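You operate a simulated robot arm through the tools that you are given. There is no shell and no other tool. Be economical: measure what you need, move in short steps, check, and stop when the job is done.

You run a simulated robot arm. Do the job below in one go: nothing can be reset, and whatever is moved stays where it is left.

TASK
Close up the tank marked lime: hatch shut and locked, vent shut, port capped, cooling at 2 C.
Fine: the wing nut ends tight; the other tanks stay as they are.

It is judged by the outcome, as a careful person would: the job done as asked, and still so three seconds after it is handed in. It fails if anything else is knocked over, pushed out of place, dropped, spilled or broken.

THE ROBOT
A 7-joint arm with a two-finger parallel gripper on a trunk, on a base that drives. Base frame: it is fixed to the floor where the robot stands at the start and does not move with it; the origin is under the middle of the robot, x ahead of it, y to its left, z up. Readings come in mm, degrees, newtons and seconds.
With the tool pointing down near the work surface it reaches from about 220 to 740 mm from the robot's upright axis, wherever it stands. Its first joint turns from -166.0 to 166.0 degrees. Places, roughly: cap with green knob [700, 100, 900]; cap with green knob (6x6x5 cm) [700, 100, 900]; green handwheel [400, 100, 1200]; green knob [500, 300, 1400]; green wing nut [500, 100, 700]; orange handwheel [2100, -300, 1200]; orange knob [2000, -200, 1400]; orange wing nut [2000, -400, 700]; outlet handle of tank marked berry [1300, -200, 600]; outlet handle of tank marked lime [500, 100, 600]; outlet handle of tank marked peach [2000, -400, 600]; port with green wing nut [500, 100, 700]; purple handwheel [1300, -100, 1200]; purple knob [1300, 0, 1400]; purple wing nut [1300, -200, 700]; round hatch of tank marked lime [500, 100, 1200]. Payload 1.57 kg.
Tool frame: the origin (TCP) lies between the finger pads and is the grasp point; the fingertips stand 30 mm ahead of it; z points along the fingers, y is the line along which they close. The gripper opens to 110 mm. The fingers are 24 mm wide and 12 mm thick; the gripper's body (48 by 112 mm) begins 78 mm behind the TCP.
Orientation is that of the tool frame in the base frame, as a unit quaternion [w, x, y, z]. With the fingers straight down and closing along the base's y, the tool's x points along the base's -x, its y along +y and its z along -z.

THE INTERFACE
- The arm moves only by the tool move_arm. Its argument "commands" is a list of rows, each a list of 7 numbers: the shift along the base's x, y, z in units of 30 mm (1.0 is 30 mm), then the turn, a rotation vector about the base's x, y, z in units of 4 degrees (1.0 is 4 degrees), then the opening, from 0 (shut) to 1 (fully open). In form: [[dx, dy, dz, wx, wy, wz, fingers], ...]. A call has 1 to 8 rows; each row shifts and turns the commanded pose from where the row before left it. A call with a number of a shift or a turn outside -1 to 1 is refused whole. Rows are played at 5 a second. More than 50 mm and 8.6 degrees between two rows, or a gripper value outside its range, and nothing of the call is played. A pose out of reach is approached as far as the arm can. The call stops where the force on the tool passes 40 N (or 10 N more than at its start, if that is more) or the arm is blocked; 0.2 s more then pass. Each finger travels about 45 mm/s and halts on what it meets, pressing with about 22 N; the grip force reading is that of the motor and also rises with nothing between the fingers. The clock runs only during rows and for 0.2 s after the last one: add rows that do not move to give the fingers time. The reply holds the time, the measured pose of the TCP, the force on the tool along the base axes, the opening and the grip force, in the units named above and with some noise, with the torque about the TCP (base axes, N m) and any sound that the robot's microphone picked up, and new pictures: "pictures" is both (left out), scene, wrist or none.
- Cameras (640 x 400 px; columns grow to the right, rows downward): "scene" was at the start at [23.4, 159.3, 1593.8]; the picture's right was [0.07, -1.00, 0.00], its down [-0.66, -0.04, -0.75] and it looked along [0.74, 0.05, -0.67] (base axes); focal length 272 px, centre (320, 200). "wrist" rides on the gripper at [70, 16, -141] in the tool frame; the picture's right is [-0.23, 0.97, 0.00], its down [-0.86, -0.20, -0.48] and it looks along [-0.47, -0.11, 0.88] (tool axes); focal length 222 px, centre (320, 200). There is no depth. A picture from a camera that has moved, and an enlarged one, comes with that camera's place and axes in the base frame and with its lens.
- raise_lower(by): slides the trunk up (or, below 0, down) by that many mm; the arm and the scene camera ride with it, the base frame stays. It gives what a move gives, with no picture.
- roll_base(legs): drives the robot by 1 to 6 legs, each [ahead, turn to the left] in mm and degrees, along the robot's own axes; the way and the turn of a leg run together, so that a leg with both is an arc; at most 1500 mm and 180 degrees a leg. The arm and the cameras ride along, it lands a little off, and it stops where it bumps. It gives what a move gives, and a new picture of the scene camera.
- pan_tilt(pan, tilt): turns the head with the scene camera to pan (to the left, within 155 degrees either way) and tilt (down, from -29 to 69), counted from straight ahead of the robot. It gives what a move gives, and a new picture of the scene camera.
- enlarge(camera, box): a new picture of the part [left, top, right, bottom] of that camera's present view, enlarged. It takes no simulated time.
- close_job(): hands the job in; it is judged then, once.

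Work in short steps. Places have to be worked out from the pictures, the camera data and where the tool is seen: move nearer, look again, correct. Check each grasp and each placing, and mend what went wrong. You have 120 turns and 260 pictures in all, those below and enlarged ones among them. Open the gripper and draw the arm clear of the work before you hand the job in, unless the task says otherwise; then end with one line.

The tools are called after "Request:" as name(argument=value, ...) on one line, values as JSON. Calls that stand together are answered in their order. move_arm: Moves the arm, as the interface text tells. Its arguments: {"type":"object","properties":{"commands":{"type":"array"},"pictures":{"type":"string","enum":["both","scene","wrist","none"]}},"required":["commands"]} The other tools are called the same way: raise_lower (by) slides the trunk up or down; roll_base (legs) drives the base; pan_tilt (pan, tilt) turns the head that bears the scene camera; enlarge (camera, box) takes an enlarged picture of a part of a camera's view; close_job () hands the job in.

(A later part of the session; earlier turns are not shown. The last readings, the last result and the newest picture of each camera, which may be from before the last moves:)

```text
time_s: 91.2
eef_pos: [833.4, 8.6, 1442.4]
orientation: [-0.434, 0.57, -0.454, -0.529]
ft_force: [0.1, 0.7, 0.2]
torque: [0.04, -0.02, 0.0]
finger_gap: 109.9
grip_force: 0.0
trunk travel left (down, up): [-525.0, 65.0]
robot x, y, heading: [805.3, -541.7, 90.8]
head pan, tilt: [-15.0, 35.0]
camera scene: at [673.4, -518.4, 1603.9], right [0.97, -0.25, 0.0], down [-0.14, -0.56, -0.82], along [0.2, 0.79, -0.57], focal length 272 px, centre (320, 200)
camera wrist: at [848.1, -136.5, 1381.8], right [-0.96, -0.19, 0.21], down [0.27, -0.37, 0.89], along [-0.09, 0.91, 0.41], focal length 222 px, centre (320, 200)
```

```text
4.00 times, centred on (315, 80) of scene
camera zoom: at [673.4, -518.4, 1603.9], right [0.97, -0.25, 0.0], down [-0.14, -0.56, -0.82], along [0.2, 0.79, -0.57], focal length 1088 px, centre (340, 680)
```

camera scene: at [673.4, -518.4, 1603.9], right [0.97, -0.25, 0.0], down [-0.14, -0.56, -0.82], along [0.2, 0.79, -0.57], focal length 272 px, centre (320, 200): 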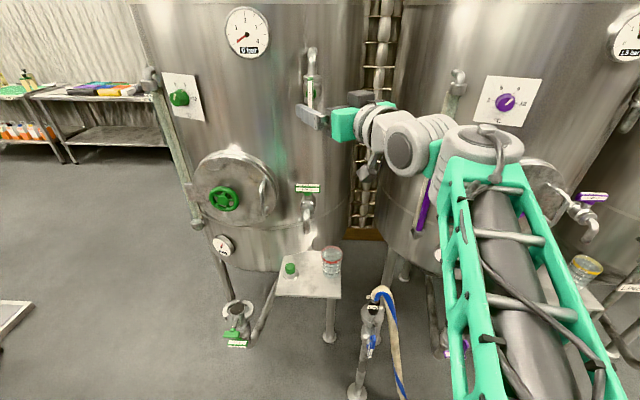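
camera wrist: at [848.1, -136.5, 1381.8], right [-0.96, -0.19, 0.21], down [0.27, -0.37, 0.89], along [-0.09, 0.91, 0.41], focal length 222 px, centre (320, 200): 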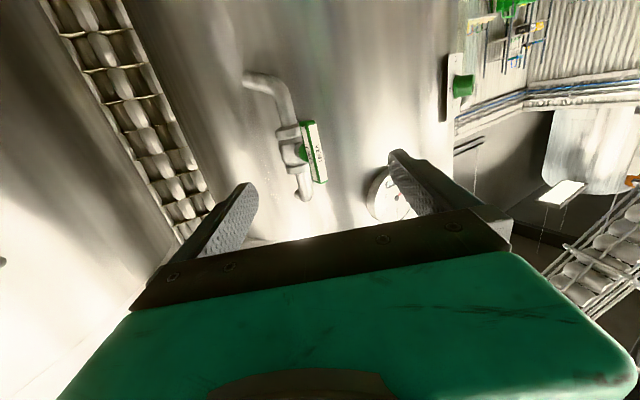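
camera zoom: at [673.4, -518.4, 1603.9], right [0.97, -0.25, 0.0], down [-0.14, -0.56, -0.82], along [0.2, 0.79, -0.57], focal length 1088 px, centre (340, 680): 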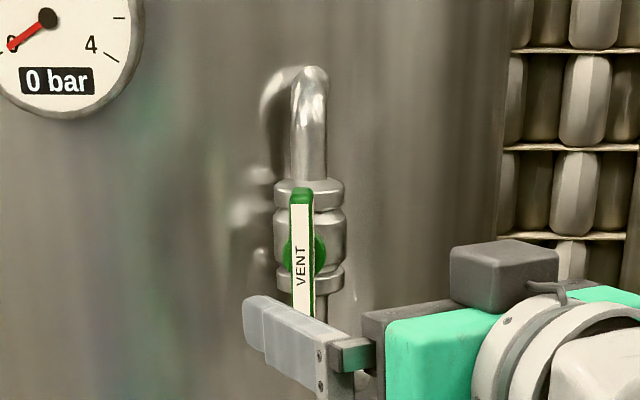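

The stem is seen nearly end-on from the scene camera: inward axis ≈(0.31,0.95,0). I yaw the tool to that and stand off ~100 mm.

Request:
move_arm(commands=[[-0.2, 0.1, 0, 0.11, 0, -0.95, 1], [-0.2, 0.1, 0, 0.11, 0, -0.95, 1], [-0.2, 0.1, 0, 0.11, 0, -0.95, 1], [-0.2, 0.1, 0, 0.11, 0, -0.95, 1], [-0.2, 0.1, 0, 0.11, 0, -0.95, 1], [-0.2, 0.1, 0, 0.11, 0, -0.95, 1], [-0.2, 0.1, 0, 0.11, 0, -0.95, 1], [-0.2, 0.1, 0, 0.11, 0, -0.95, 1]], pictures="both")

```text
time_s: 93.0
eef_pos: [784.4, 33.9, 1444.2]
orientation: [0.574, -0.418, 0.571, 0.411]
ft_force: [-0.1, -0.5, -0.1]
torque: [0.0, 0.0, 0.01]
finger_gap: 110.1
grip_force: 0.1
trunk travel left (down, up): [-525.0, 65.0]
robot x, y, heading: [803.6, -539.7, 90.8]
head pan, tilt: [-15.0, 35.0]
camera scene: at [673.0, -518.2, 1603.9], right [0.97, -0.25, 0.0], down [-0.14, -0.56, -0.82], along [0.2, 0.79, -0.57], focal length 272 px, centre (320, 200)
camera wrist: at [724.6, -96.3, 1374.0], right [-0.93, 0.31, 0.22], down [0.03, -0.51, 0.86], along [0.37, 0.8, 0.47], focal length 222 px, centre (320, 200)
```

scene: 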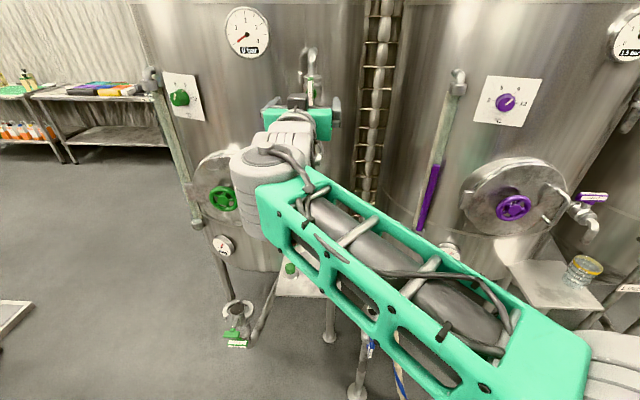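
wrist: 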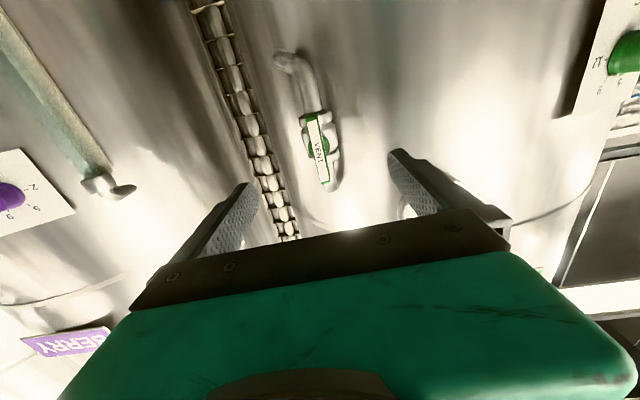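

Aligned on the vent handle. Advance 98 mm and close on it.

Request:
move_arm(commands=[[0.25, 0.78, -0.03, 0, 0, 0, 0.6], [0.25, 0.78, -0.03, 0, 0, 0, 0.6], [0.25, 0.78, -0.03, 0, 0, 0, 0.6], [0.25, 0.78, 0, 0, 0, 0, 0.6], [0, 0, 0, 0, 0, 0, 0.6]], pictures="wrist")

Request:
enlarge(camera="wrist", box=[200, 80, 440, 240])

```text
time_s: 94.2
eef_pos: [817.8, 127.9, 1443.5]
orientation: [0.574, -0.418, 0.571, 0.412]
ft_force: [0.2, -0.3, -0.8]
torque: [-0.03, 0.03, -0.02]
finger_gap: 66.3
grip_force: 0.0
trunk travel left (down, up): [-525.0, 65.0]
robot x, y, heading: [805.2, -542.0, 90.5]
head pan, tilt: [-15.0, 35.0]
camera wrist: at [757.0, -3.2, 1372.9], right [-0.93, 0.31, 0.22], down [0.03, -0.51, 0.86], along [0.37, 0.8, 0.47], focal length 222 px, centre (320, 200)
```

wrist: 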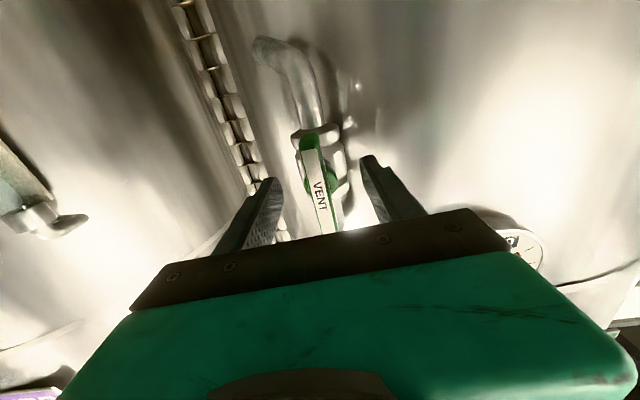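

```text
2.50 times, centred on (320, 160) of wrist
camera zoom: at [757.0, -3.2, 1372.9], right [-0.93, 0.31, 0.22], down [0.03, -0.51, 0.86], along [0.37, 0.8, 0.47], focal length 555 px, centre (320, 300)
```

zoom: 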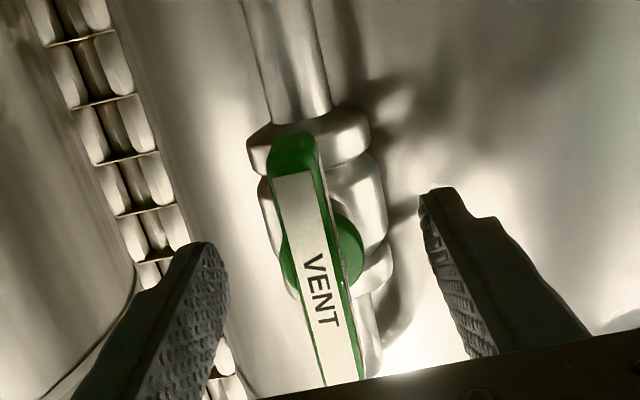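

The bar is centred between the fingers. Close on it.

Request:
move_arm(commands=[[0, 0, 0, 0, 0, 0, 0.3], [0, 0, 0, 0, 0, 0, 0.05], [0, 0, 0, 0, 0, 0, 0.05], [0, 0, 0, 0, 0, 0, 0.05], [0, 0, 0, 0, 0, 0, 0.05]], pictures="wrist")

```text
time_s: 95.5
eef_pos: [816.6, 127.3, 1441.5]
orientation: [0.574, -0.419, 0.571, 0.411]
ft_force: [-1.4, 1.2, 1.0]
torque: [0.08, 0.56, 0.63]
finger_gap: 12.5
grip_force: 30.2
trunk travel left (down, up): [-525.0, 65.0]
robot x, y, heading: [805.9, -542.4, 90.9]
head pan, tilt: [-15.0, 35.0]
camera wrist: at [756.2, -3.2, 1372.8], right [-0.93, 0.3, 0.22], down [0.03, -0.51, 0.86], along [0.37, 0.8, 0.47], focal length 222 px, centre (320, 200)
```

wrist: 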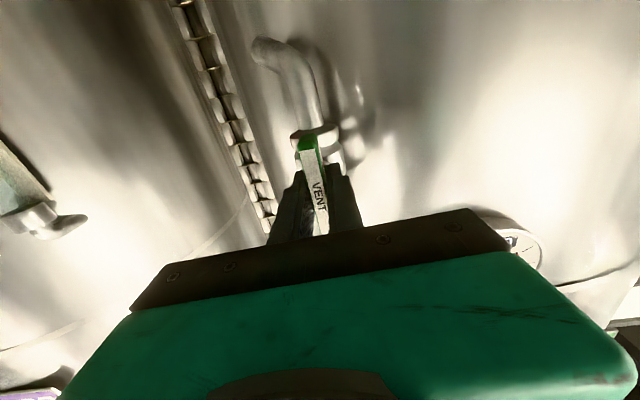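

Gripped. Turn clockwise 16° and check the torque.

Request:
move_arm(commands=[[0, 0, 0, 0.311, 0.95, 0, 0.05], [0, 0, 0, 0.311, 0.95, 0, 0.05], [0, 0, 0, 0.311, 0.95, 0, 0.05], [0, 0, 0, 0.311, 0.95, 0, 0.05], [0, 0, 0, 0, 0, 0, 0.05]], pictures="wrist")

```text
time_s: 96.7
eef_pos: [816.2, 126.7, 1441.3]
orientation: [0.512, -0.333, 0.624, 0.487]
ft_force: [2.7, 3.3, 6.8]
torque: [-0.08, 0.0, 0.69]
finger_gap: 12.5
grip_force: 30.1
trunk travel left (down, up): [-525.0, 65.0]
robot x, y, heading: [807.8, -542.4, 90.5]
head pan, tilt: [-15.0, 35.0]
camera wrist: at [738.7, 2.6, 1379.6], right [-0.83, 0.28, 0.48], down [0.25, -0.59, 0.77], along [0.49, 0.76, 0.42], focal length 222 px, centre (320, 200)
```

wrist: 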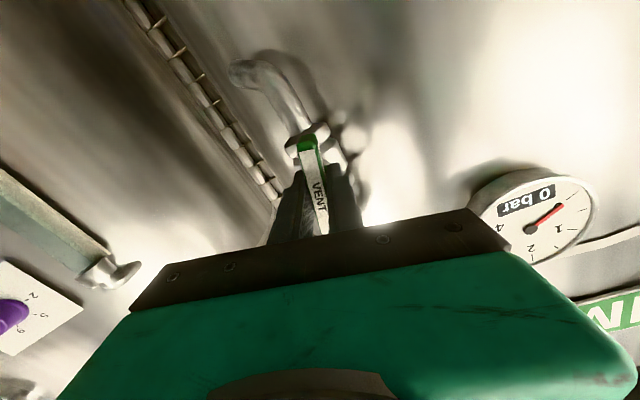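

It turns freely clockwise. Continue another 60°.

Request:
move_arm(commands=[[0, 0, 0, 0.311, 0.95, 0, 0.05], [0, 0, 0, 0.311, 0.95, 0, 0.05], [0, 0, 0, 0.311, 0.95, 0, 0.05], [0, 0, 0, 0.311, 0.95, 0, 0.05], [0, 0, 0, 0.311, 0.95, 0, 0.05], [0, 0, 0, 0.311, 0.95, 0, 0.05], [0, 0, 0, 0.311, 0.95, 0, 0.05], [0, 0, 0, 0.311, 0.95, 0, 0.05]], pictures="none")

Request:
move_arm(commands=[[0, 0, 0, 0.311, 0.95, 0, 0.05], [0, 0, 0, 0.311, 0.95, 0, 0.05], [0, 0, 0, 0.311, 0.95, 0, 0.05], [0, 0, 0, 0.311, 0.95, 0, 0.05], [0, 0, 0, 0.311, 0.95, 0, 0.05], [0, 0, 0, 0.311, 0.95, 0, 0.05], [0, 0, 0, 0.311, 0.95, 0, 0.05], [0, 0, 0, 0.311, 0.95, 0, 0.05]], pictures="both")

```text
time_s: 98.5
eef_pos: [817.9, 125.5, 1441.0]
orientation: [0.357, -0.149, 0.693, 0.609]
ft_force: [6.5, 1.2, 5.9]
torque: [0.09, -0.04, 0.84]
finger_gap: 12.4
grip_force: 29.7
trunk travel left (down, up): [-525.0, 65.0]
robot x, y, heading: [805.7, -543.4, 90.7]
head pan, tilt: [-15.0, 35.0]
```

```text
time_s: 100.2
eef_pos: [817.1, 126.0, 1440.8]
orientation: [0.175, 0.046, 0.707, 0.684]
ft_force: [8.9, -7.4, -6.2]
torque: [0.43, -0.16, 0.64]
finger_gap: 12.4
grip_force: 30.0
trunk travel left (down, up): [-525.0, 65.0]
robot x, y, heading: [805.6, -543.7, 90.6]
head pan, tilt: [-15.0, 35.0]
camera scene: at [675.4, -519.3, 1604.0], right [0.97, -0.25, 0.0], down [-0.14, -0.56, -0.82], along [0.2, 0.79, -0.57], focal length 272 px, centre (320, 200)
camera wrist: at [705.0, 13.6, 1444.6], right [0.04, -0.01, 1.0], down [0.69, -0.73, -0.04], along [0.73, 0.69, -0.03], focal length 222 px, centre (320, 200)
```

scene: 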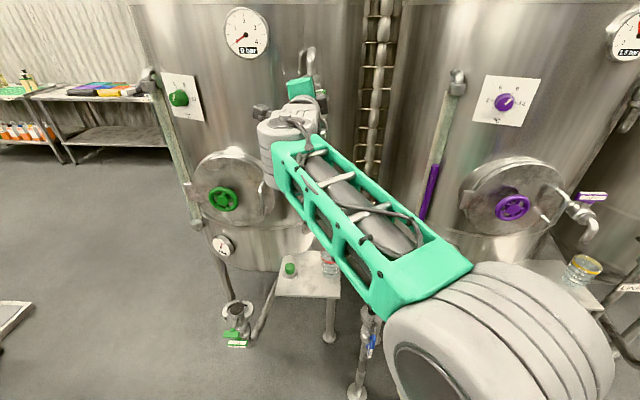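
wrist: 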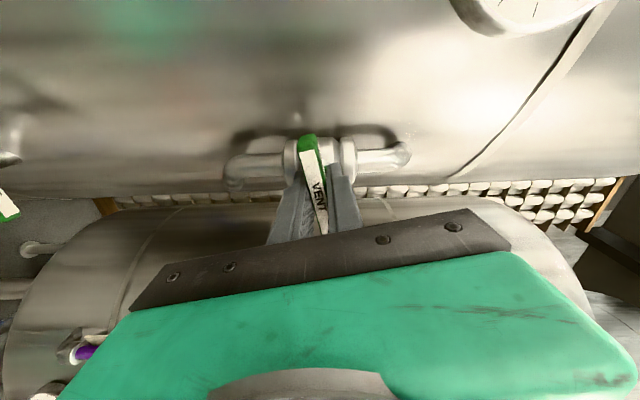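

80° now. Ten to fourteen more degrees to the stop.

Request:
move_arm(commands=[[0, 0, 0, 0.311, 0.95, 0, 0.05], [0, 0, 0, 0.311, 0.95, 0, 0.05], [0, 0, 0, 0.16, 0.475, 0, 0.05], [0, 0, 0, 0.16, 0.475, 0, 0.05], [0, 0, 0, 0, 0, 0, 0.05]], pictures="wrist")

```text
time_s: 101.5
eef_pos: [817.2, 125.7, 1440.2]
orientation: [0.101, 0.119, 0.698, 0.698]
ft_force: [8.7, -12.7, -14.8]
torque: [0.1, -0.88, -0.37]
finger_gap: 12.8
grip_force: 29.6
trunk travel left (down, up): [-525.0, 65.0]
robot x, y, heading: [803.5, -540.3, 90.4]
head pan, tilt: [-15.0, 35.0]
camera wrist: at [707.1, 12.9, 1458.8], right [0.24, -0.07, 0.97], down [0.66, -0.72, -0.22], along [0.71, 0.69, -0.12], focal length 222 px, centre (320, 200)
```

wrist: 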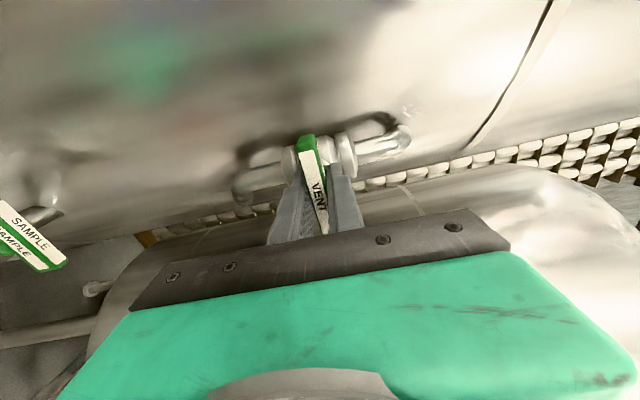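

It meets the stop at 90°. Open and withdraw along the stem axis.

Request:
move_arm(commands=[[0, 0, 0, 0, 0, 0, 0.5], [0, 0, 0, 0, 0, 0, 0.5], [0, 0, 0, 0, 0, 0, 0.5], [-0.31, -0.95, 0, 0, 0, 0, 0.5], [-0.31, -0.95, 0, 0, 0, 0, 0.5], [-0.31, -0.95, 0, 0, 0, 0, 0.5], [-0.31, -0.95, 0, 0, 0, 0, 0.5], [-0.31, -0.95, 0, 0, 0, 0, 0.5]], pictures="both")

Request:
enlarge(camera="wrist", box=[220, 60, 420, 200])

```text
time_s: 103.2
eef_pos: [767.4, -13.8, 1440.9]
orientation: [0.102, 0.12, 0.698, 0.698]
ft_force: [-0.2, 0.1, 0.2]
torque: [0.02, 0.01, -0.02]
finger_gap: 54.9
grip_force: 0.1
trunk travel left (down, up): [-525.0, 65.0]
robot x, y, heading: [805.9, -542.4, 90.4]
head pan, tilt: [-15.0, 35.0]
camera scene: at [673.7, -518.5, 1603.9], right [0.97, -0.25, 0.0], down [-0.14, -0.56, -0.82], along [0.2, 0.79, -0.57], focal length 272 px, centre (320, 200)
camera wrist: at [657.2, -128.5, 1459.1], right [0.24, -0.07, 0.97], down [0.66, -0.72, -0.22], along [0.71, 0.69, -0.12], focal length 222 px, centre (320, 200)
```

scene: 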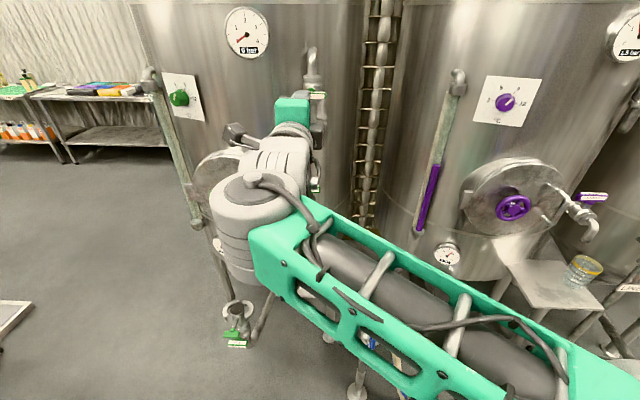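
wrist: 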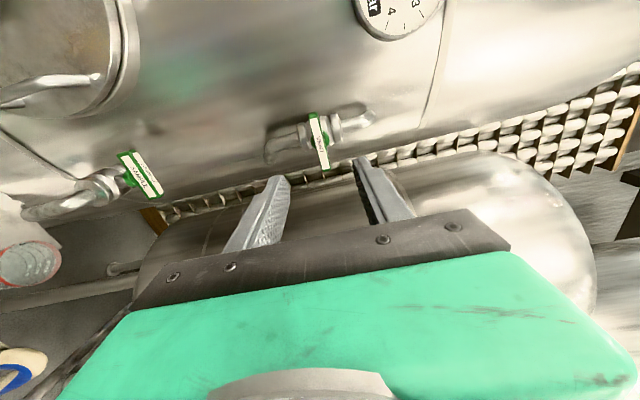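

```text
2.86 times, centred on (320, 130) of wrist
camera zoom: at [657.2, -128.5, 1459.1], right [0.24, -0.07, 0.97], down [0.66, -0.72, -0.22], along [0.71, 0.69, -0.12], focal length 635 px, centre (320, 400)
```

zoom: 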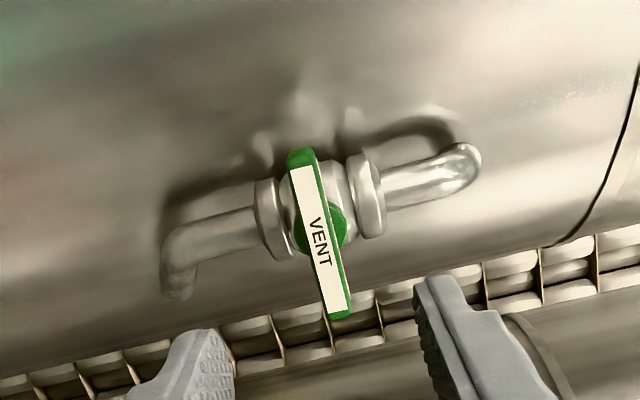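

Vent lever now lies across its pipe: shut. Next the dial, whose plate faces about (-0.58,-0.81). I drive round to stand square in front of it.

Request:
roll_base(legs=[[-120, 0], [0, 90], [920, 0], [0, -124]])

```text
time_s: 117.8
eef_pos: [167.3, -210.9, 1440.6]
orientation: [0.302, 0.317, 0.633, 0.639]
ft_force: [1.0, 0.1, 0.1]
torque: [-0.01, -0.02, 0.01]
finger_gap: 55.0
grip_force: 0.0
trunk travel left (down, up): [-525.0, 65.0]
robot x, y, heading: [-95.2, -671.1, 56.7]
head pan, tilt: [-15.0, 35.0]
camera scene: at [-191.8, -576.5, 1603.9], right [0.66, -0.75, 0.0], down [-0.43, -0.38, -0.82], along [0.61, 0.54, -0.57], focal length 272 px, centre (320, 200)
```

scene: 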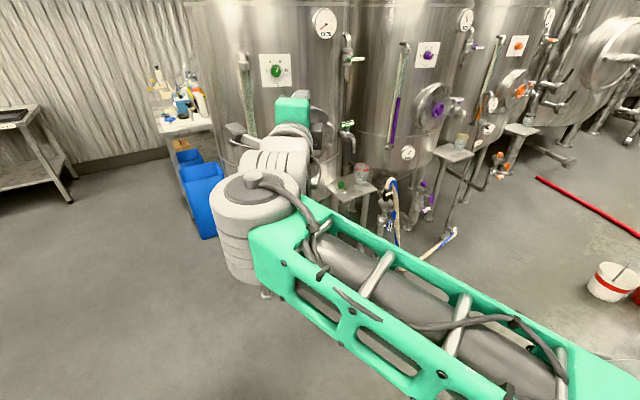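

Drive forward 420 mm, then yaw the tool 16° left to face the dial.

Request:
roll_base(legs=[[420, 0]])

Request:
move_arm(commands=[[0, 0, -0.2, 0, 0, 1, 0.7], [0, 0, -0.2, 0, 0, 1, 0.7], [0, 0, -0.2, 0, 0, 1, 0.7], [0, 0, 0, 0, 0, 1, 0.7]], pictures="both")

```text
time_s: 120.4
eef_pos: [397.2, 135.8, 1439.1]
orientation: [0.303, 0.317, 0.633, 0.638]
ft_force: [-0.2, -0.5, -0.3]
torque: [0.01, 0.02, 0.01]
finger_gap: 54.7
grip_force: 0.0
trunk travel left (down, up): [-525.0, 65.0]
robot x, y, heading: [137.7, -324.0, 56.8]
head pan, tilt: [-15.0, 35.0]
camera scene: at [38.1, -227.9, 1603.9], right [0.66, -0.75, 0.0], down [-0.43, -0.38, -0.82], along [0.61, 0.54, -0.57], focal length 272 px, centre (320, 200)
```

scene: 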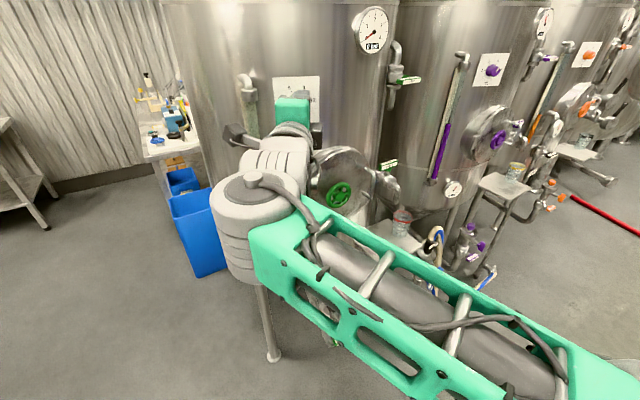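

```text
time_s: 121.4
eef_pos: [397.5, 135.5, 1423.2]
orientation: [0.211, 0.226, 0.671, 0.674]
ft_force: [0.6, 0.0, 0.3]
torque: [0.0, -0.02, -0.06]
finger_gap: 77.2
grip_force: 0.1
trunk travel left (down, up): [-525.0, 65.0]
robot x, y, heading: [132.3, -320.3, 56.7]
head pan, tilt: [-15.0, 35.0]
camera scene: at [37.8, -228.5, 1603.9], right [0.66, -0.75, 0.0], down [-0.43, -0.38, -0.82], along [0.61, 0.54, -0.57], focal length 272 px, centre (320, 200)
camera wrist: at [257.8, 61.9, 1441.3], right [0.2, -0.15, 0.97], down [0.41, -0.89, -0.22], along [0.89, 0.44, -0.12], focal length 222 px, centre (320, 200)
```

scene: 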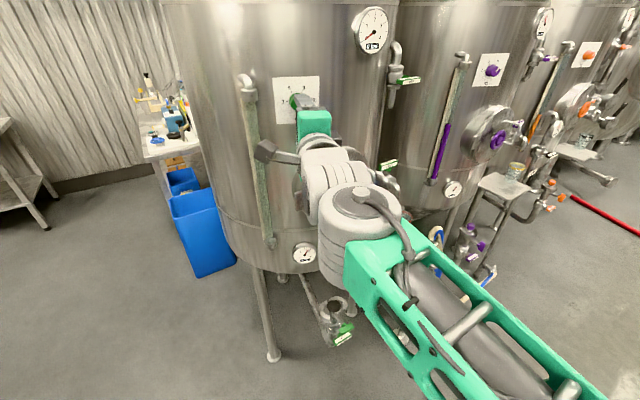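
wrist: 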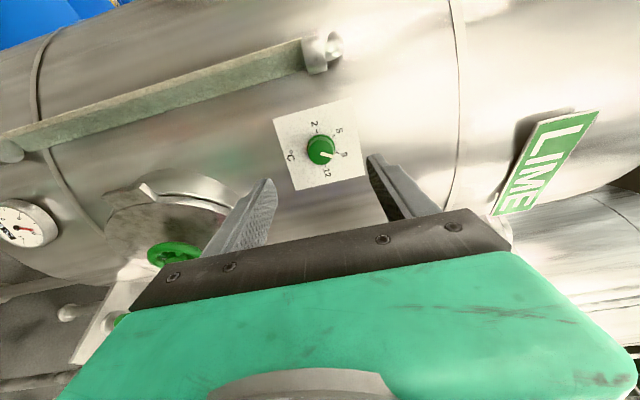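

Knob confirmed near [498,256,1420]. Zoom to check the knob axis and pointer.

Request:
enlarge(camera="wrist", box=[260, 90, 380, 200])

Request:
enlarge(camera="scene", box=[260, 65, 340, 135])

```text
3.64 times, centred on (320, 145) of wrist
camera zoom: at [257.8, 61.9, 1441.3], right [0.2, -0.15, 0.97], down [0.41, -0.89, -0.22], along [0.89, 0.44, -0.12], focal length 808 px, centre (320, 400)
```

zoom: 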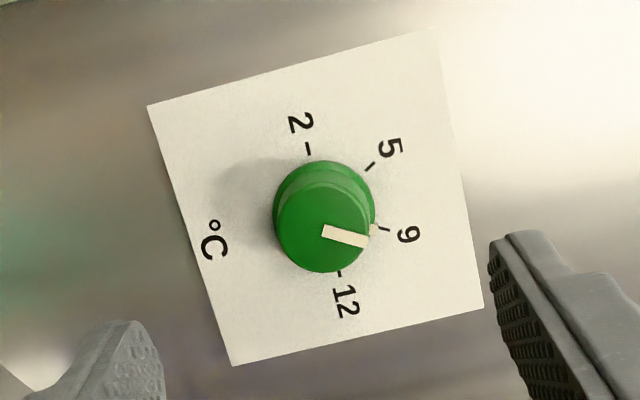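

```text
5.71 times, centred on (300, 100) of scene
camera zoom: at [37.8, -228.5, 1603.9], right [0.66, -0.75, 0.0], down [-0.43, -0.38, -0.82], along [0.61, 0.54, -0.57], focal length 1554 px, centre (434, 771)
```

zoom: 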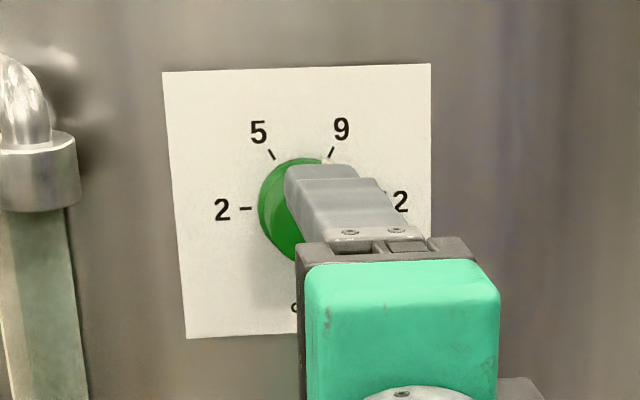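

Pointer is exactly at 9; the 2 mark is 120° counter-clockwise. Approach most of the way with a small yaw correction.

Request:
move_arm(commands=[[0.61, 0.73, -0.02, 0, 0, -0.4, 0.6], [0.61, 0.73, -0.02, 0, 0, -0.4, 0.6], [0.61, 0.73, -0.02, 0, 0, 0, 0.6], [0.6, 0.73, -0.02, 0, 0, 0, 0.6], [0, 0, 0, 0, 0, 0, 0.6]], pictures="wrist")

Request:
enlarge(camera="wrist", box=[220, 80, 420, 230])

```text
time_s: 122.6
eef_pos: [469.6, 224.4, 1420.3]
orientation: [0.23, 0.245, 0.663, 0.669]
ft_force: [0.0, 0.6, -1.0]
torque: [0.0, 0.0, -0.05]
finger_gap: 65.9
grip_force: 0.0
trunk travel left (down, up): [-525.0, 65.0]
robot x, y, heading: [133.7, -317.6, 56.3]
head pan, tilt: [-15.0, 35.0]
camera wrist: at [325.9, 158.2, 1439.1], right [0.19, -0.16, 0.97], down [0.35, -0.91, -0.22], along [0.91, 0.39, -0.12], focal length 222 px, centre (320, 200)
```

wrist: 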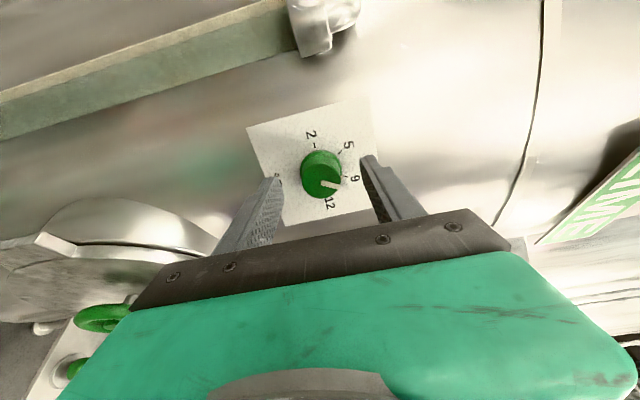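

```text
2.67 times, centred on (320, 155) of wrist
camera zoom: at [325.9, 158.2, 1439.1], right [0.19, -0.16, 0.97], down [0.35, -0.91, -0.22], along [0.91, 0.39, -0.12], focal length 592 px, centre (320, 320)
```

zoom: 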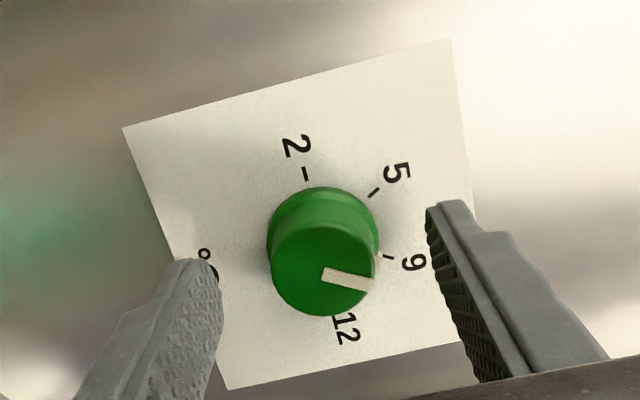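

On axis; knob front ≈24 mm ahead, plate ≈52 mm ahead. Advance 17 mm and close on the knob.

Request:
move_arm(commands=[[0.36, 0.44, 0, 0, 0, 0, 0.6], [0, 0, 0, 0, 0, 0, 0.4], [0, 0, 0, 0, 0, 0, 0.2], [0, 0, 0, 0, 0, 0, 0.2], [0, 0, 0, 0, 0, 0, 0.2], [0, 0, 0, 0, 0, 0, 0.2]], pictures="wrist")

Request:
enlarge(camera="wrist", box=[220, 80, 420, 230])

```text
time_s: 124.0
eef_pos: [480.2, 238.9, 1420.9]
orientation: [0.23, 0.246, 0.664, 0.668]
ft_force: [0.3, 1.5, 1.0]
torque: [0.0, -0.06, 0.06]
finger_gap: 33.6
grip_force: 41.4
trunk travel left (down, up): [-525.0, 65.0]
robot x, y, heading: [130.5, -324.4, 56.2]
head pan, tilt: [-15.0, 35.0]
camera wrist: at [337.2, 172.4, 1438.6], right [0.19, -0.16, 0.97], down [0.35, -0.91, -0.22], along [0.91, 0.39, -0.12], focal length 222 px, centre (320, 200)
```

wrist: 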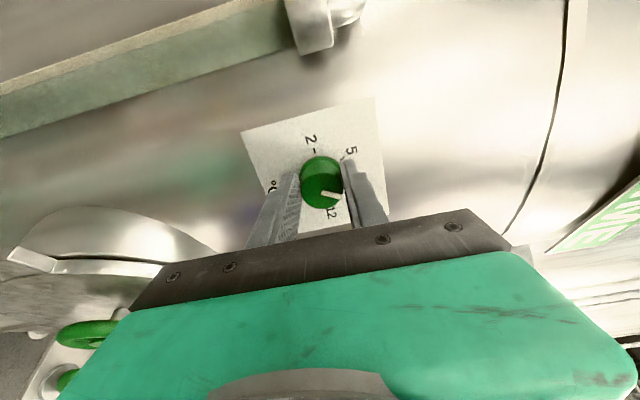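

```text
2.67 times, centred on (320, 155) of wrist
camera zoom: at [337.2, 172.4, 1438.6], right [0.19, -0.16, 0.97], down [0.35, -0.91, -0.22], along [0.91, 0.39, -0.12], focal length 592 px, centre (320, 320)
```

zoom: 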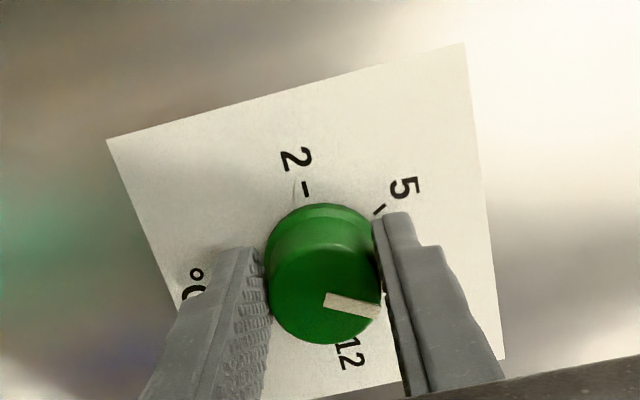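

Knob gripped. Turn counter-clockwise; first 60°.

Request:
move_arm(commands=[[0, 0, 0, -0.633, -0.774, 0, 0.2], [0, 0, 0, -0.633, -0.774, 0, 0.2], [0, 0, 0, -0.633, -0.774, 0, 0.2], [0, 0, 0, -0.633, -0.774, 0, 0.2], [0, 0, 0, -0.633, -0.774, 0, 0.2], [0, 0, 0, -0.633, -0.774, 0, 0.2], [0, 0, 0, -0.633, -0.774, 0, 0.2], [0, 0, 0, -0.633, -0.774, 0, 0.2]], pictures="wrist")

Request:
move_arm(commands=[[0, 0, 0, -0.633, -0.774, 0, 0.2], [0, 0, 0, -0.633, -0.774, 0, 0.2], [0, 0, 0, -0.633, -0.774, 0, 0.2], [0, 0, 0, -0.633, -0.774, 0, 0.2], [0, 0, 0, -0.633, -0.774, 0, 0.2], [0, 0, 0, -0.633, -0.774, 0, 0.2], [0, 0, 0, -0.633, -0.774, 0, 0.2]], pictures="wrist")

```text
time_s: 125.8
eef_pos: [481.3, 237.3, 1416.7]
orientation: [0.404, 0.053, 0.707, 0.577]
ft_force: [-3.7, -5.2, -15.3]
torque: [-0.3, 0.3, -0.05]
finger_gap: 33.9
grip_force: 41.2
trunk travel left (down, up): [-525.0, 65.0]
robot x, y, heading: [132.6, -323.8, 56.4]
head pan, tilt: [-15.0, 35.0]
camera wrist: at [338.6, 171.2, 1396.4], right [-0.23, 0.2, 0.95], down [0.34, -0.9, 0.27], along [0.91, 0.39, 0.14], focal length 222 px, centre (320, 200)
```

wrist: 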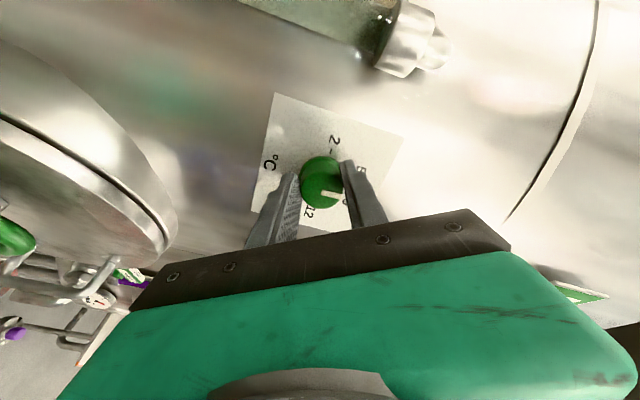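

```text
time_s: 127.4
eef_pos: [483.8, 235.5, 1415.8]
orientation: [0.532, -0.119, 0.701, 0.46]
ft_force: [-1.0, -16.0, -30.6]
torque: [-0.1, 0.33, -0.87]
finger_gap: 34.0
grip_force: 41.6
trunk travel left (down, up): [-525.0, 65.0]
robot x, y, heading: [135.1, -323.0, 56.4]
head pan, tilt: [-15.0, 35.0]
camera wrist: at [354.1, 158.3, 1365.9], right [-0.55, 0.46, 0.7], down [0.17, -0.75, 0.63], along [0.82, 0.47, 0.33], focal length 222 px, centre (320, 200)
```

wrist: 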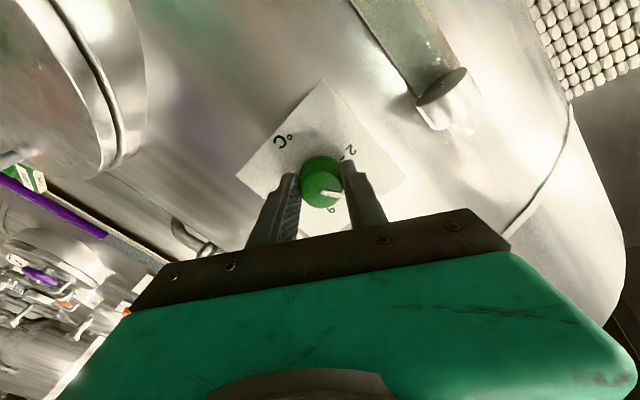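

Knob follows, but side load grows (axis offset of some mm). I ease the command down ~6 mm while turning on.

Request:
move_arm(commands=[[0.05, -0.05, -0.1, 0, 0, 0, 0.2], [0.05, -0.05, -0.1, -0.633, -0.774, 0, 0.2], [0, 0, -0.02, -0.633, -0.774, 0, 0.2], [0, 0, -0.02, -0.633, -0.774, 0, 0.2], [0, 0, -0.02, -0.633, -0.774, 0, 0.2], [0, 0, -0.02, -0.633, -0.774, 0, 0.2], [0, 0, -0.02, -0.633, -0.774, 0, 0.2]], pictures="wrist")

```text
time_s: 129.0
eef_pos: [485.5, 235.3, 1414.0]
orientation: [0.621, -0.26, 0.655, 0.343]
ft_force: [9.0, 10.1, 8.9]
torque: [-0.54, 0.41, 0.17]
finger_gap: 33.9
grip_force: 41.7
trunk travel left (down, up): [-525.0, 65.0]
robot x, y, heading: [135.4, -320.8, 56.3]
head pan, tilt: [-15.0, 35.0]
camera wrist: at [376.1, 141.2, 1346.4], right [-0.73, 0.59, 0.35], down [-0.07, -0.57, 0.82], along [0.68, 0.57, 0.45], focal length 222 px, centre (320, 200)
```

wrist: 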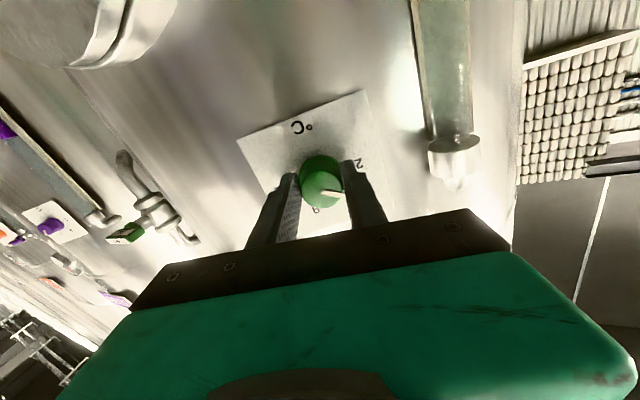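

84° done. Continue 28° more, then look.

Request:
move_arm(commands=[[0, 0, 0, -0.633, -0.774, 0, 0.2], [0, 0, 0, -0.633, -0.774, 0, 0.2], [0, 0, 0, -0.633, -0.774, 0, 0.2], [0, 0, 0, -0.633, -0.774, 0, 0.2], [0, 0, 0, -0.633, -0.774, 0, 0.2], [0, 0, 0, -0.633, -0.774, 0, 0.2], [0, 0, 0, -0.633, -0.774, 0, 0.2]], pictures="wrist")

Request:
enlarge(camera="wrist", box=[220, 80, 420, 230])

```text
time_s: 130.6
eef_pos: [488.1, 234.0, 1414.7]
orientation: [0.686, -0.41, 0.573, 0.183]
ft_force: [19.6, 13.8, 26.5]
torque: [0.64, -0.42, -0.17]
finger_gap: 33.7
grip_force: 41.6
trunk travel left (down, up): [-525.0, 65.0]
robot x, y, heading: [133.7, -318.7, 56.6]
head pan, tilt: [-15.0, 35.0]
camera wrist: at [404.6, 117.8, 1342.6], right [-0.77, 0.63, -0.13], down [-0.4, -0.3, 0.87], along [0.51, 0.72, 0.48], focal length 222 px, centre (320, 200)
```

wrist: 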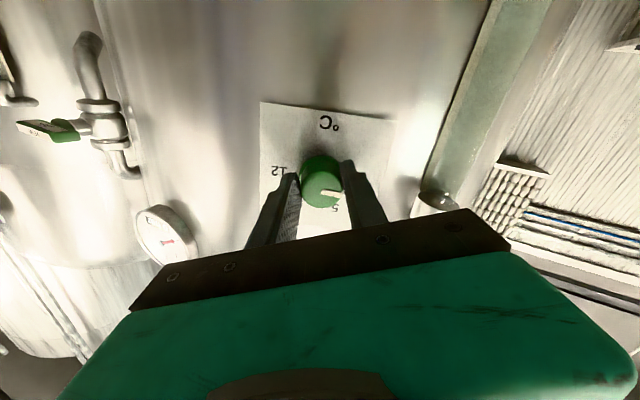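

```text
2.67 times, centred on (320, 155) of wrist
camera zoom: at [404.6, 117.8, 1342.6], right [-0.77, 0.63, -0.13], down [-0.4, -0.3, 0.87], along [0.51, 0.72, 0.48], focal length 592 px, centre (320, 320)
```

zoom: 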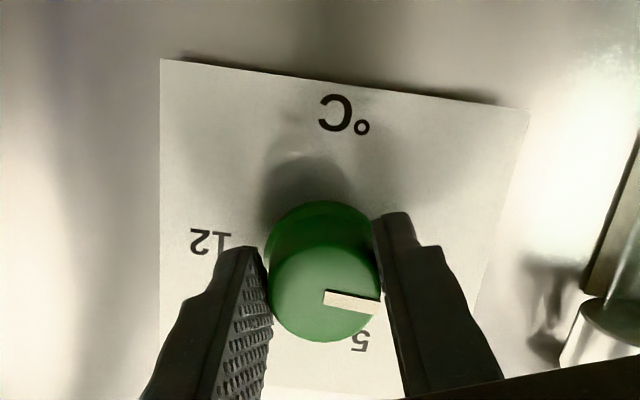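

About 8° remain to the "2" mark, as commanded. Turn the last two steps while relaxing the side load.

Request:
move_arm(commands=[[0.08, 0.06, 0.1, -0.633, -0.774, 0, 0.2], [0.08, 0.06, 0.1, -0.633, -0.774, 0, 0.2], [0, 0, 0, 0, 0, 0, 0.2]], pictures="wrist")

Request:
enlarge(camera="wrist", box=[220, 80, 420, 230])

```text
time_s: 131.4
eef_pos: [488.2, 233.5, 1414.7]
orientation: [0.693, -0.454, 0.544, 0.135]
ft_force: [-14.2, -34.6, -9.3]
torque: [0.3, 0.56, -0.15]
finger_gap: 34.0
grip_force: 41.9
trunk travel left (down, up): [-525.0, 65.0]
robot x, y, heading: [132.0, -323.6, 56.5]
head pan, tilt: [-15.0, 35.0]
camera wrist: at [413.0, 110.3, 1346.9], right [-0.75, 0.61, -0.27], down [-0.48, -0.22, 0.85], along [0.46, 0.76, 0.46], focal length 222 px, centre (320, 200)
```

wrist: 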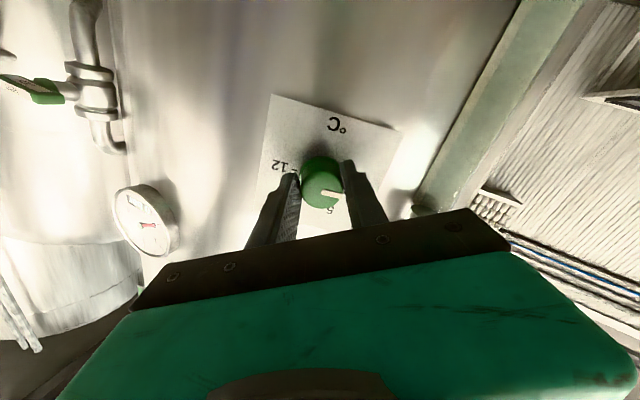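

```text
2.67 times, centred on (320, 155) of wrist
camera zoom: at [413.0, 110.3, 1346.9], right [-0.75, 0.61, -0.27], down [-0.48, -0.22, 0.85], along [0.46, 0.76, 0.46], focal length 592 px, centre (320, 320)
```

zoom: 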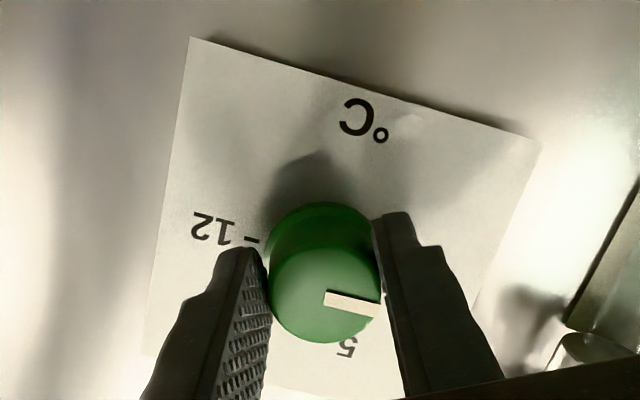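

Pointer is collinear with the 12-2 line, i.e. at 2. Release and back straight out.

Request:
move_arm(commands=[[0, 0, 0, 0, 0, 0, 0.5], [0, 0, 0, 0, 0, 0, 0.7], [0, 0, 0, 0, 0, 0, 0.7], [-0.63, -0.77, 0, 0, 0, 0, 0.7], [-0.63, -0.77, 0, 0, 0, 0, 0.7], [-0.63, -0.77, 0, 0, 0, 0, 0.7], [-0.63, -0.77, 0, 0, 0, 0, 0.7], [-0.63, -0.77, 0, 0, 0, 0, 0.7]], pictures="both")

Request:
enlarge(camera="wrist", box=[260, 60, 400, 180])

```text
time_s: 133.2
eef_pos: [395.5, 119.6, 1417.5]
orientation: [0.695, -0.451, 0.544, 0.135]
ft_force: [0.2, -0.1, 0.5]
torque: [-0.01, 0.03, -0.01]
finger_gap: 76.9
grip_force: 0.0
trunk travel left (down, up): [-525.0, 65.0]
robot x, y, heading: [135.9, -321.6, 56.3]
head pan, tilt: [-15.0, 35.0]
camera scene: at [38.1, -228.8, 1604.0], right [0.66, -0.75, 0.0], down [-0.43, -0.38, -0.82], along [0.61, 0.54, -0.57], focal length 272 px, centre (320, 200)
camera wrist: at [319.8, -1.5, 1348.2], right [-0.75, 0.61, -0.27], down [-0.49, -0.22, 0.84], along [0.46, 0.76, 0.46], focal length 222 px, centre (320, 200)
```

scene: 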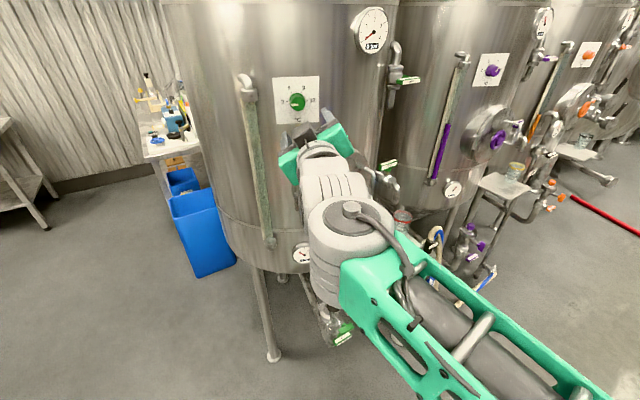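
wrist: 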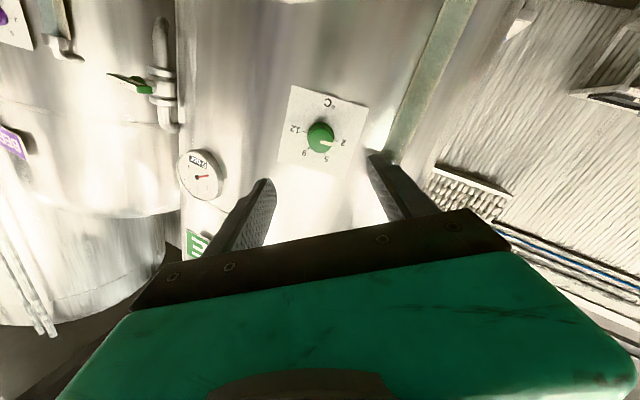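

```text
3.33 times, centred on (330, 120) of wrist
camera zoom: at [319.8, -1.5, 1348.2], right [-0.75, 0.61, -0.27], down [-0.49, -0.22, 0.84], along [0.46, 0.76, 0.46], focal length 740 px, centre (287, 467)
```

zoom: 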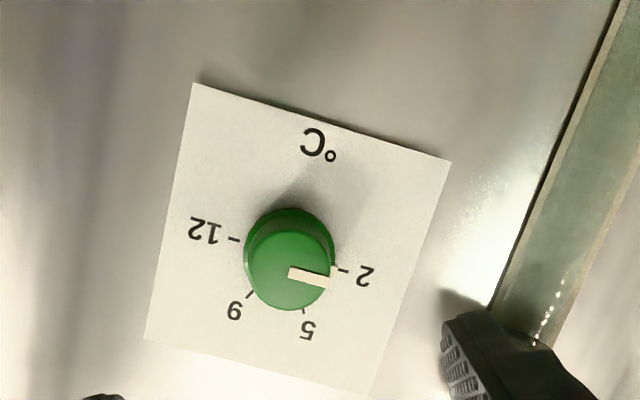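

Dial stands at 2. Next, the port and cap: drive back to face the front of the tank.

Request:
roll_base(legs=[[-220, 0], [0, -56], [580, 0], [0, 90]])

Request:
pan_tilt(pan=0, tilt=50)

```text
time_s: 144.1
eef_pos: [579.3, 6.6, 1417.0]
orientation: [0.63, -0.585, 0.396, 0.323]
ft_force: [0.3, 0.5, 0.0]
torque: [0.03, -0.03, -0.04]
finger_gap: 76.8
grip_force: 0.1
trunk travel left (down, up): [-525.0, 65.0]
robot x, y, heading: [598.5, -506.6, 88.7]
head pan, tilt: [-15.0, 35.0]
camera scene: at [464.8, -479.7, 1603.9], right [0.96, -0.28, 0.0], down [-0.16, -0.55, -0.82], along [0.23, 0.79, -0.57], focal length 272 px, centre (320, 200)
```

scene: 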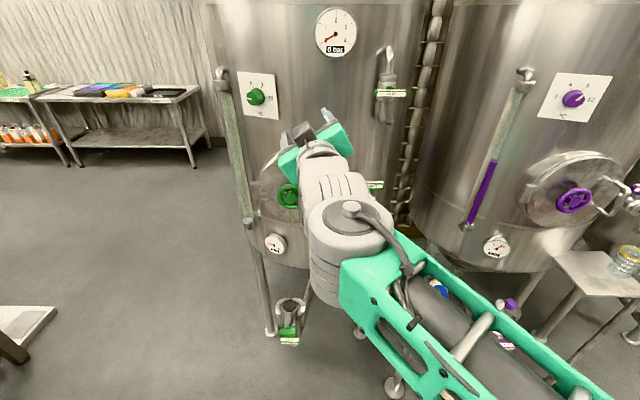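

```text
time_s: 144.8
eef_pos: [579.8, 7.0, 1417.1]
orientation: [0.63, -0.585, 0.396, 0.323]
ft_force: [0.0, -0.5, -0.8]
torque: [-0.02, -0.01, -0.02]
finger_gap: 77.2
grip_force: 0.0
trunk travel left (down, up): [-525.0, 65.0]
robot x, y, heading: [594.4, -509.2, 88.7]
head pan, tilt: [0.0, 50.0]
camera scene: at [441.9, -487.3, 1582.2], right [1.0, -0.02, 0.0], down [-0.02, -0.77, -0.64], along [0.01, 0.64, -0.77], focal length 272 px, centre (320, 200)
```

scene: 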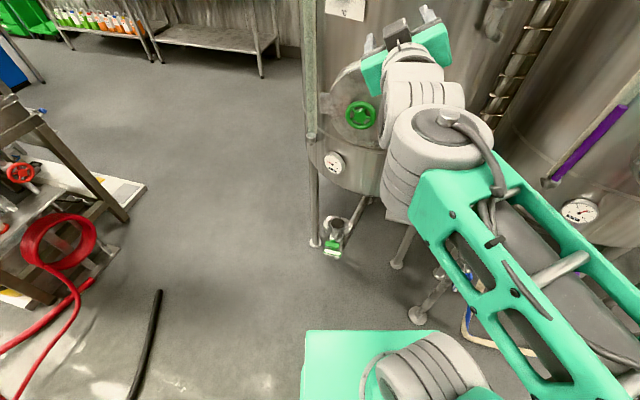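

Turn the tool to point down again (23 steps), drawing in slightly.

Request:
move_arm(commands=[[0, -0.1, 0, -0.935, 0.301, -0.186, 0.7], [0, -0.1, 0, -0.935, 0.301, -0.186, 0.7], [0, -0.1, 0, -0.935, 0.301, -0.186, 0.7], [0, -0.1, 0, -0.935, 0.301, -0.186, 0.7], [0, -0.1, 0, -0.935, 0.301, -0.186, 0.7], [0, -0.1, 0, -0.935, 0.301, -0.186, 0.7], [0, -0.1, 0, -0.935, 0.301, -0.186, 0.7], [0, -0.1, 0, -0.935, 0.301, -0.186, 0.7]], pictures="none")

Request:
move_arm(commands=[[0, -0.1, -0.3, -0.935, 0.301, -0.186, 0.7], [0, -0.1, -0.3, -0.935, 0.301, -0.186, 0.7], [0, -0.1, -0.3, -0.935, 0.301, -0.186, 0.7], [0, -0.1, -0.3, -0.935, 0.301, -0.186, 0.7], [0, -0.1, -0.3, -0.935, 0.301, -0.186, 0.7], [0, -0.1, -0.3, -0.935, 0.301, -0.186, 0.7], [0, -0.1, -0.3, -0.935, 0.301, -0.186, 0.7], [0, -0.1, -0.3, -0.935, 0.301, -0.186, 0.7]], pictures="none")

Request:
move_arm(commands=[[0, 0, -0.3, -0.935, 0.301, -0.186, 0.7], [0, 0, -0.3, -0.935, 0.301, -0.186, 0.7], [0, 0, -0.3, -0.935, 0.301, -0.186, 0.7], [0, 0, -0.3, -0.935, 0.301, -0.186, 0.7], [0, 0, -0.3, -0.935, 0.301, -0.186, 0.7], [0, 0, -0.3, -0.935, 0.301, -0.186, 0.7], [0, 0, -0.3, -0.935, 0.301, -0.186, 0.7]], pictures="both")

```text
time_s: 146.7
eef_pos: [579.3, -18.0, 1416.8]
orientation: [-0.438, 0.678, -0.546, -0.226]
ft_force: [0.1, 0.4, 0.7]
torque: [0.01, 0.01, 0.02]
finger_gap: 77.1
grip_force: 0.0
trunk travel left (down, up): [-525.0, 65.0]
robot x, y, heading: [595.2, -509.3, 88.6]
head pan, tilt: [0.0, 50.0]
```

```text
time_s: 148.4
eef_pos: [580.9, -40.6, 1343.3]
orientation: [-0.212, 0.718, -0.654, -0.108]
ft_force: [0.5, -0.1, -0.3]
torque: [0.0, 0.02, 0.01]
finger_gap: 77.1
grip_force: 0.1
trunk travel left (down, up): [-525.0, 65.0]
robot x, y, heading: [597.9, -507.5, 89.1]
head pan, tilt: [0.0, 50.0]
```

```text
time_s: 150.1
eef_pos: [589.9, -45.2, 1239.5]
orientation: [-0.026, 0.711, -0.703, -0.017]
ft_force: [-0.1, 0.0, 0.3]
torque: [0.01, 0.01, 0.02]
finger_gap: 76.9
grip_force: 0.1
out of reach, approached as far as the arm can: row 2, 3, 4, 5, 6, 7
trunk travel left (down, up): [-525.0, 65.0]
robot x, y, heading: [595.6, -508.1, 89.0]
head pan, tilt: [0.0, 50.0]
camera scene: at [442.1, -487.8, 1582.2], right [1.0, -0.02, 0.0], down [-0.01, -0.77, -0.64], along [0.01, 0.64, -0.77], focal length 272 px, centre (320, 200)
camera wrist: at [572.4, -124.3, 1376.6], right [-0.98, 0.22, 0.0], down [0.18, 0.83, 0.53], along [0.11, 0.52, -0.85], focal length 222 px, centre (320, 200)
```

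scene: 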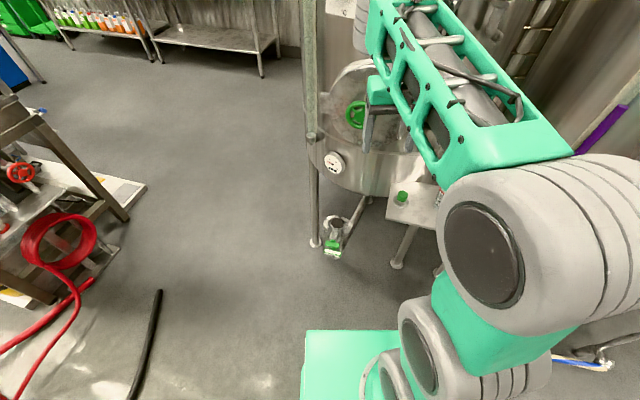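
wrist: 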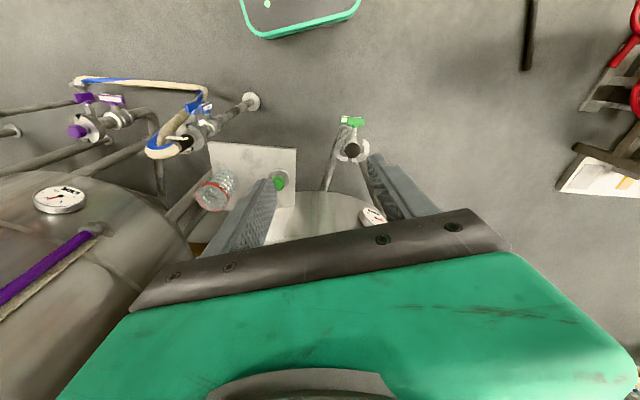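

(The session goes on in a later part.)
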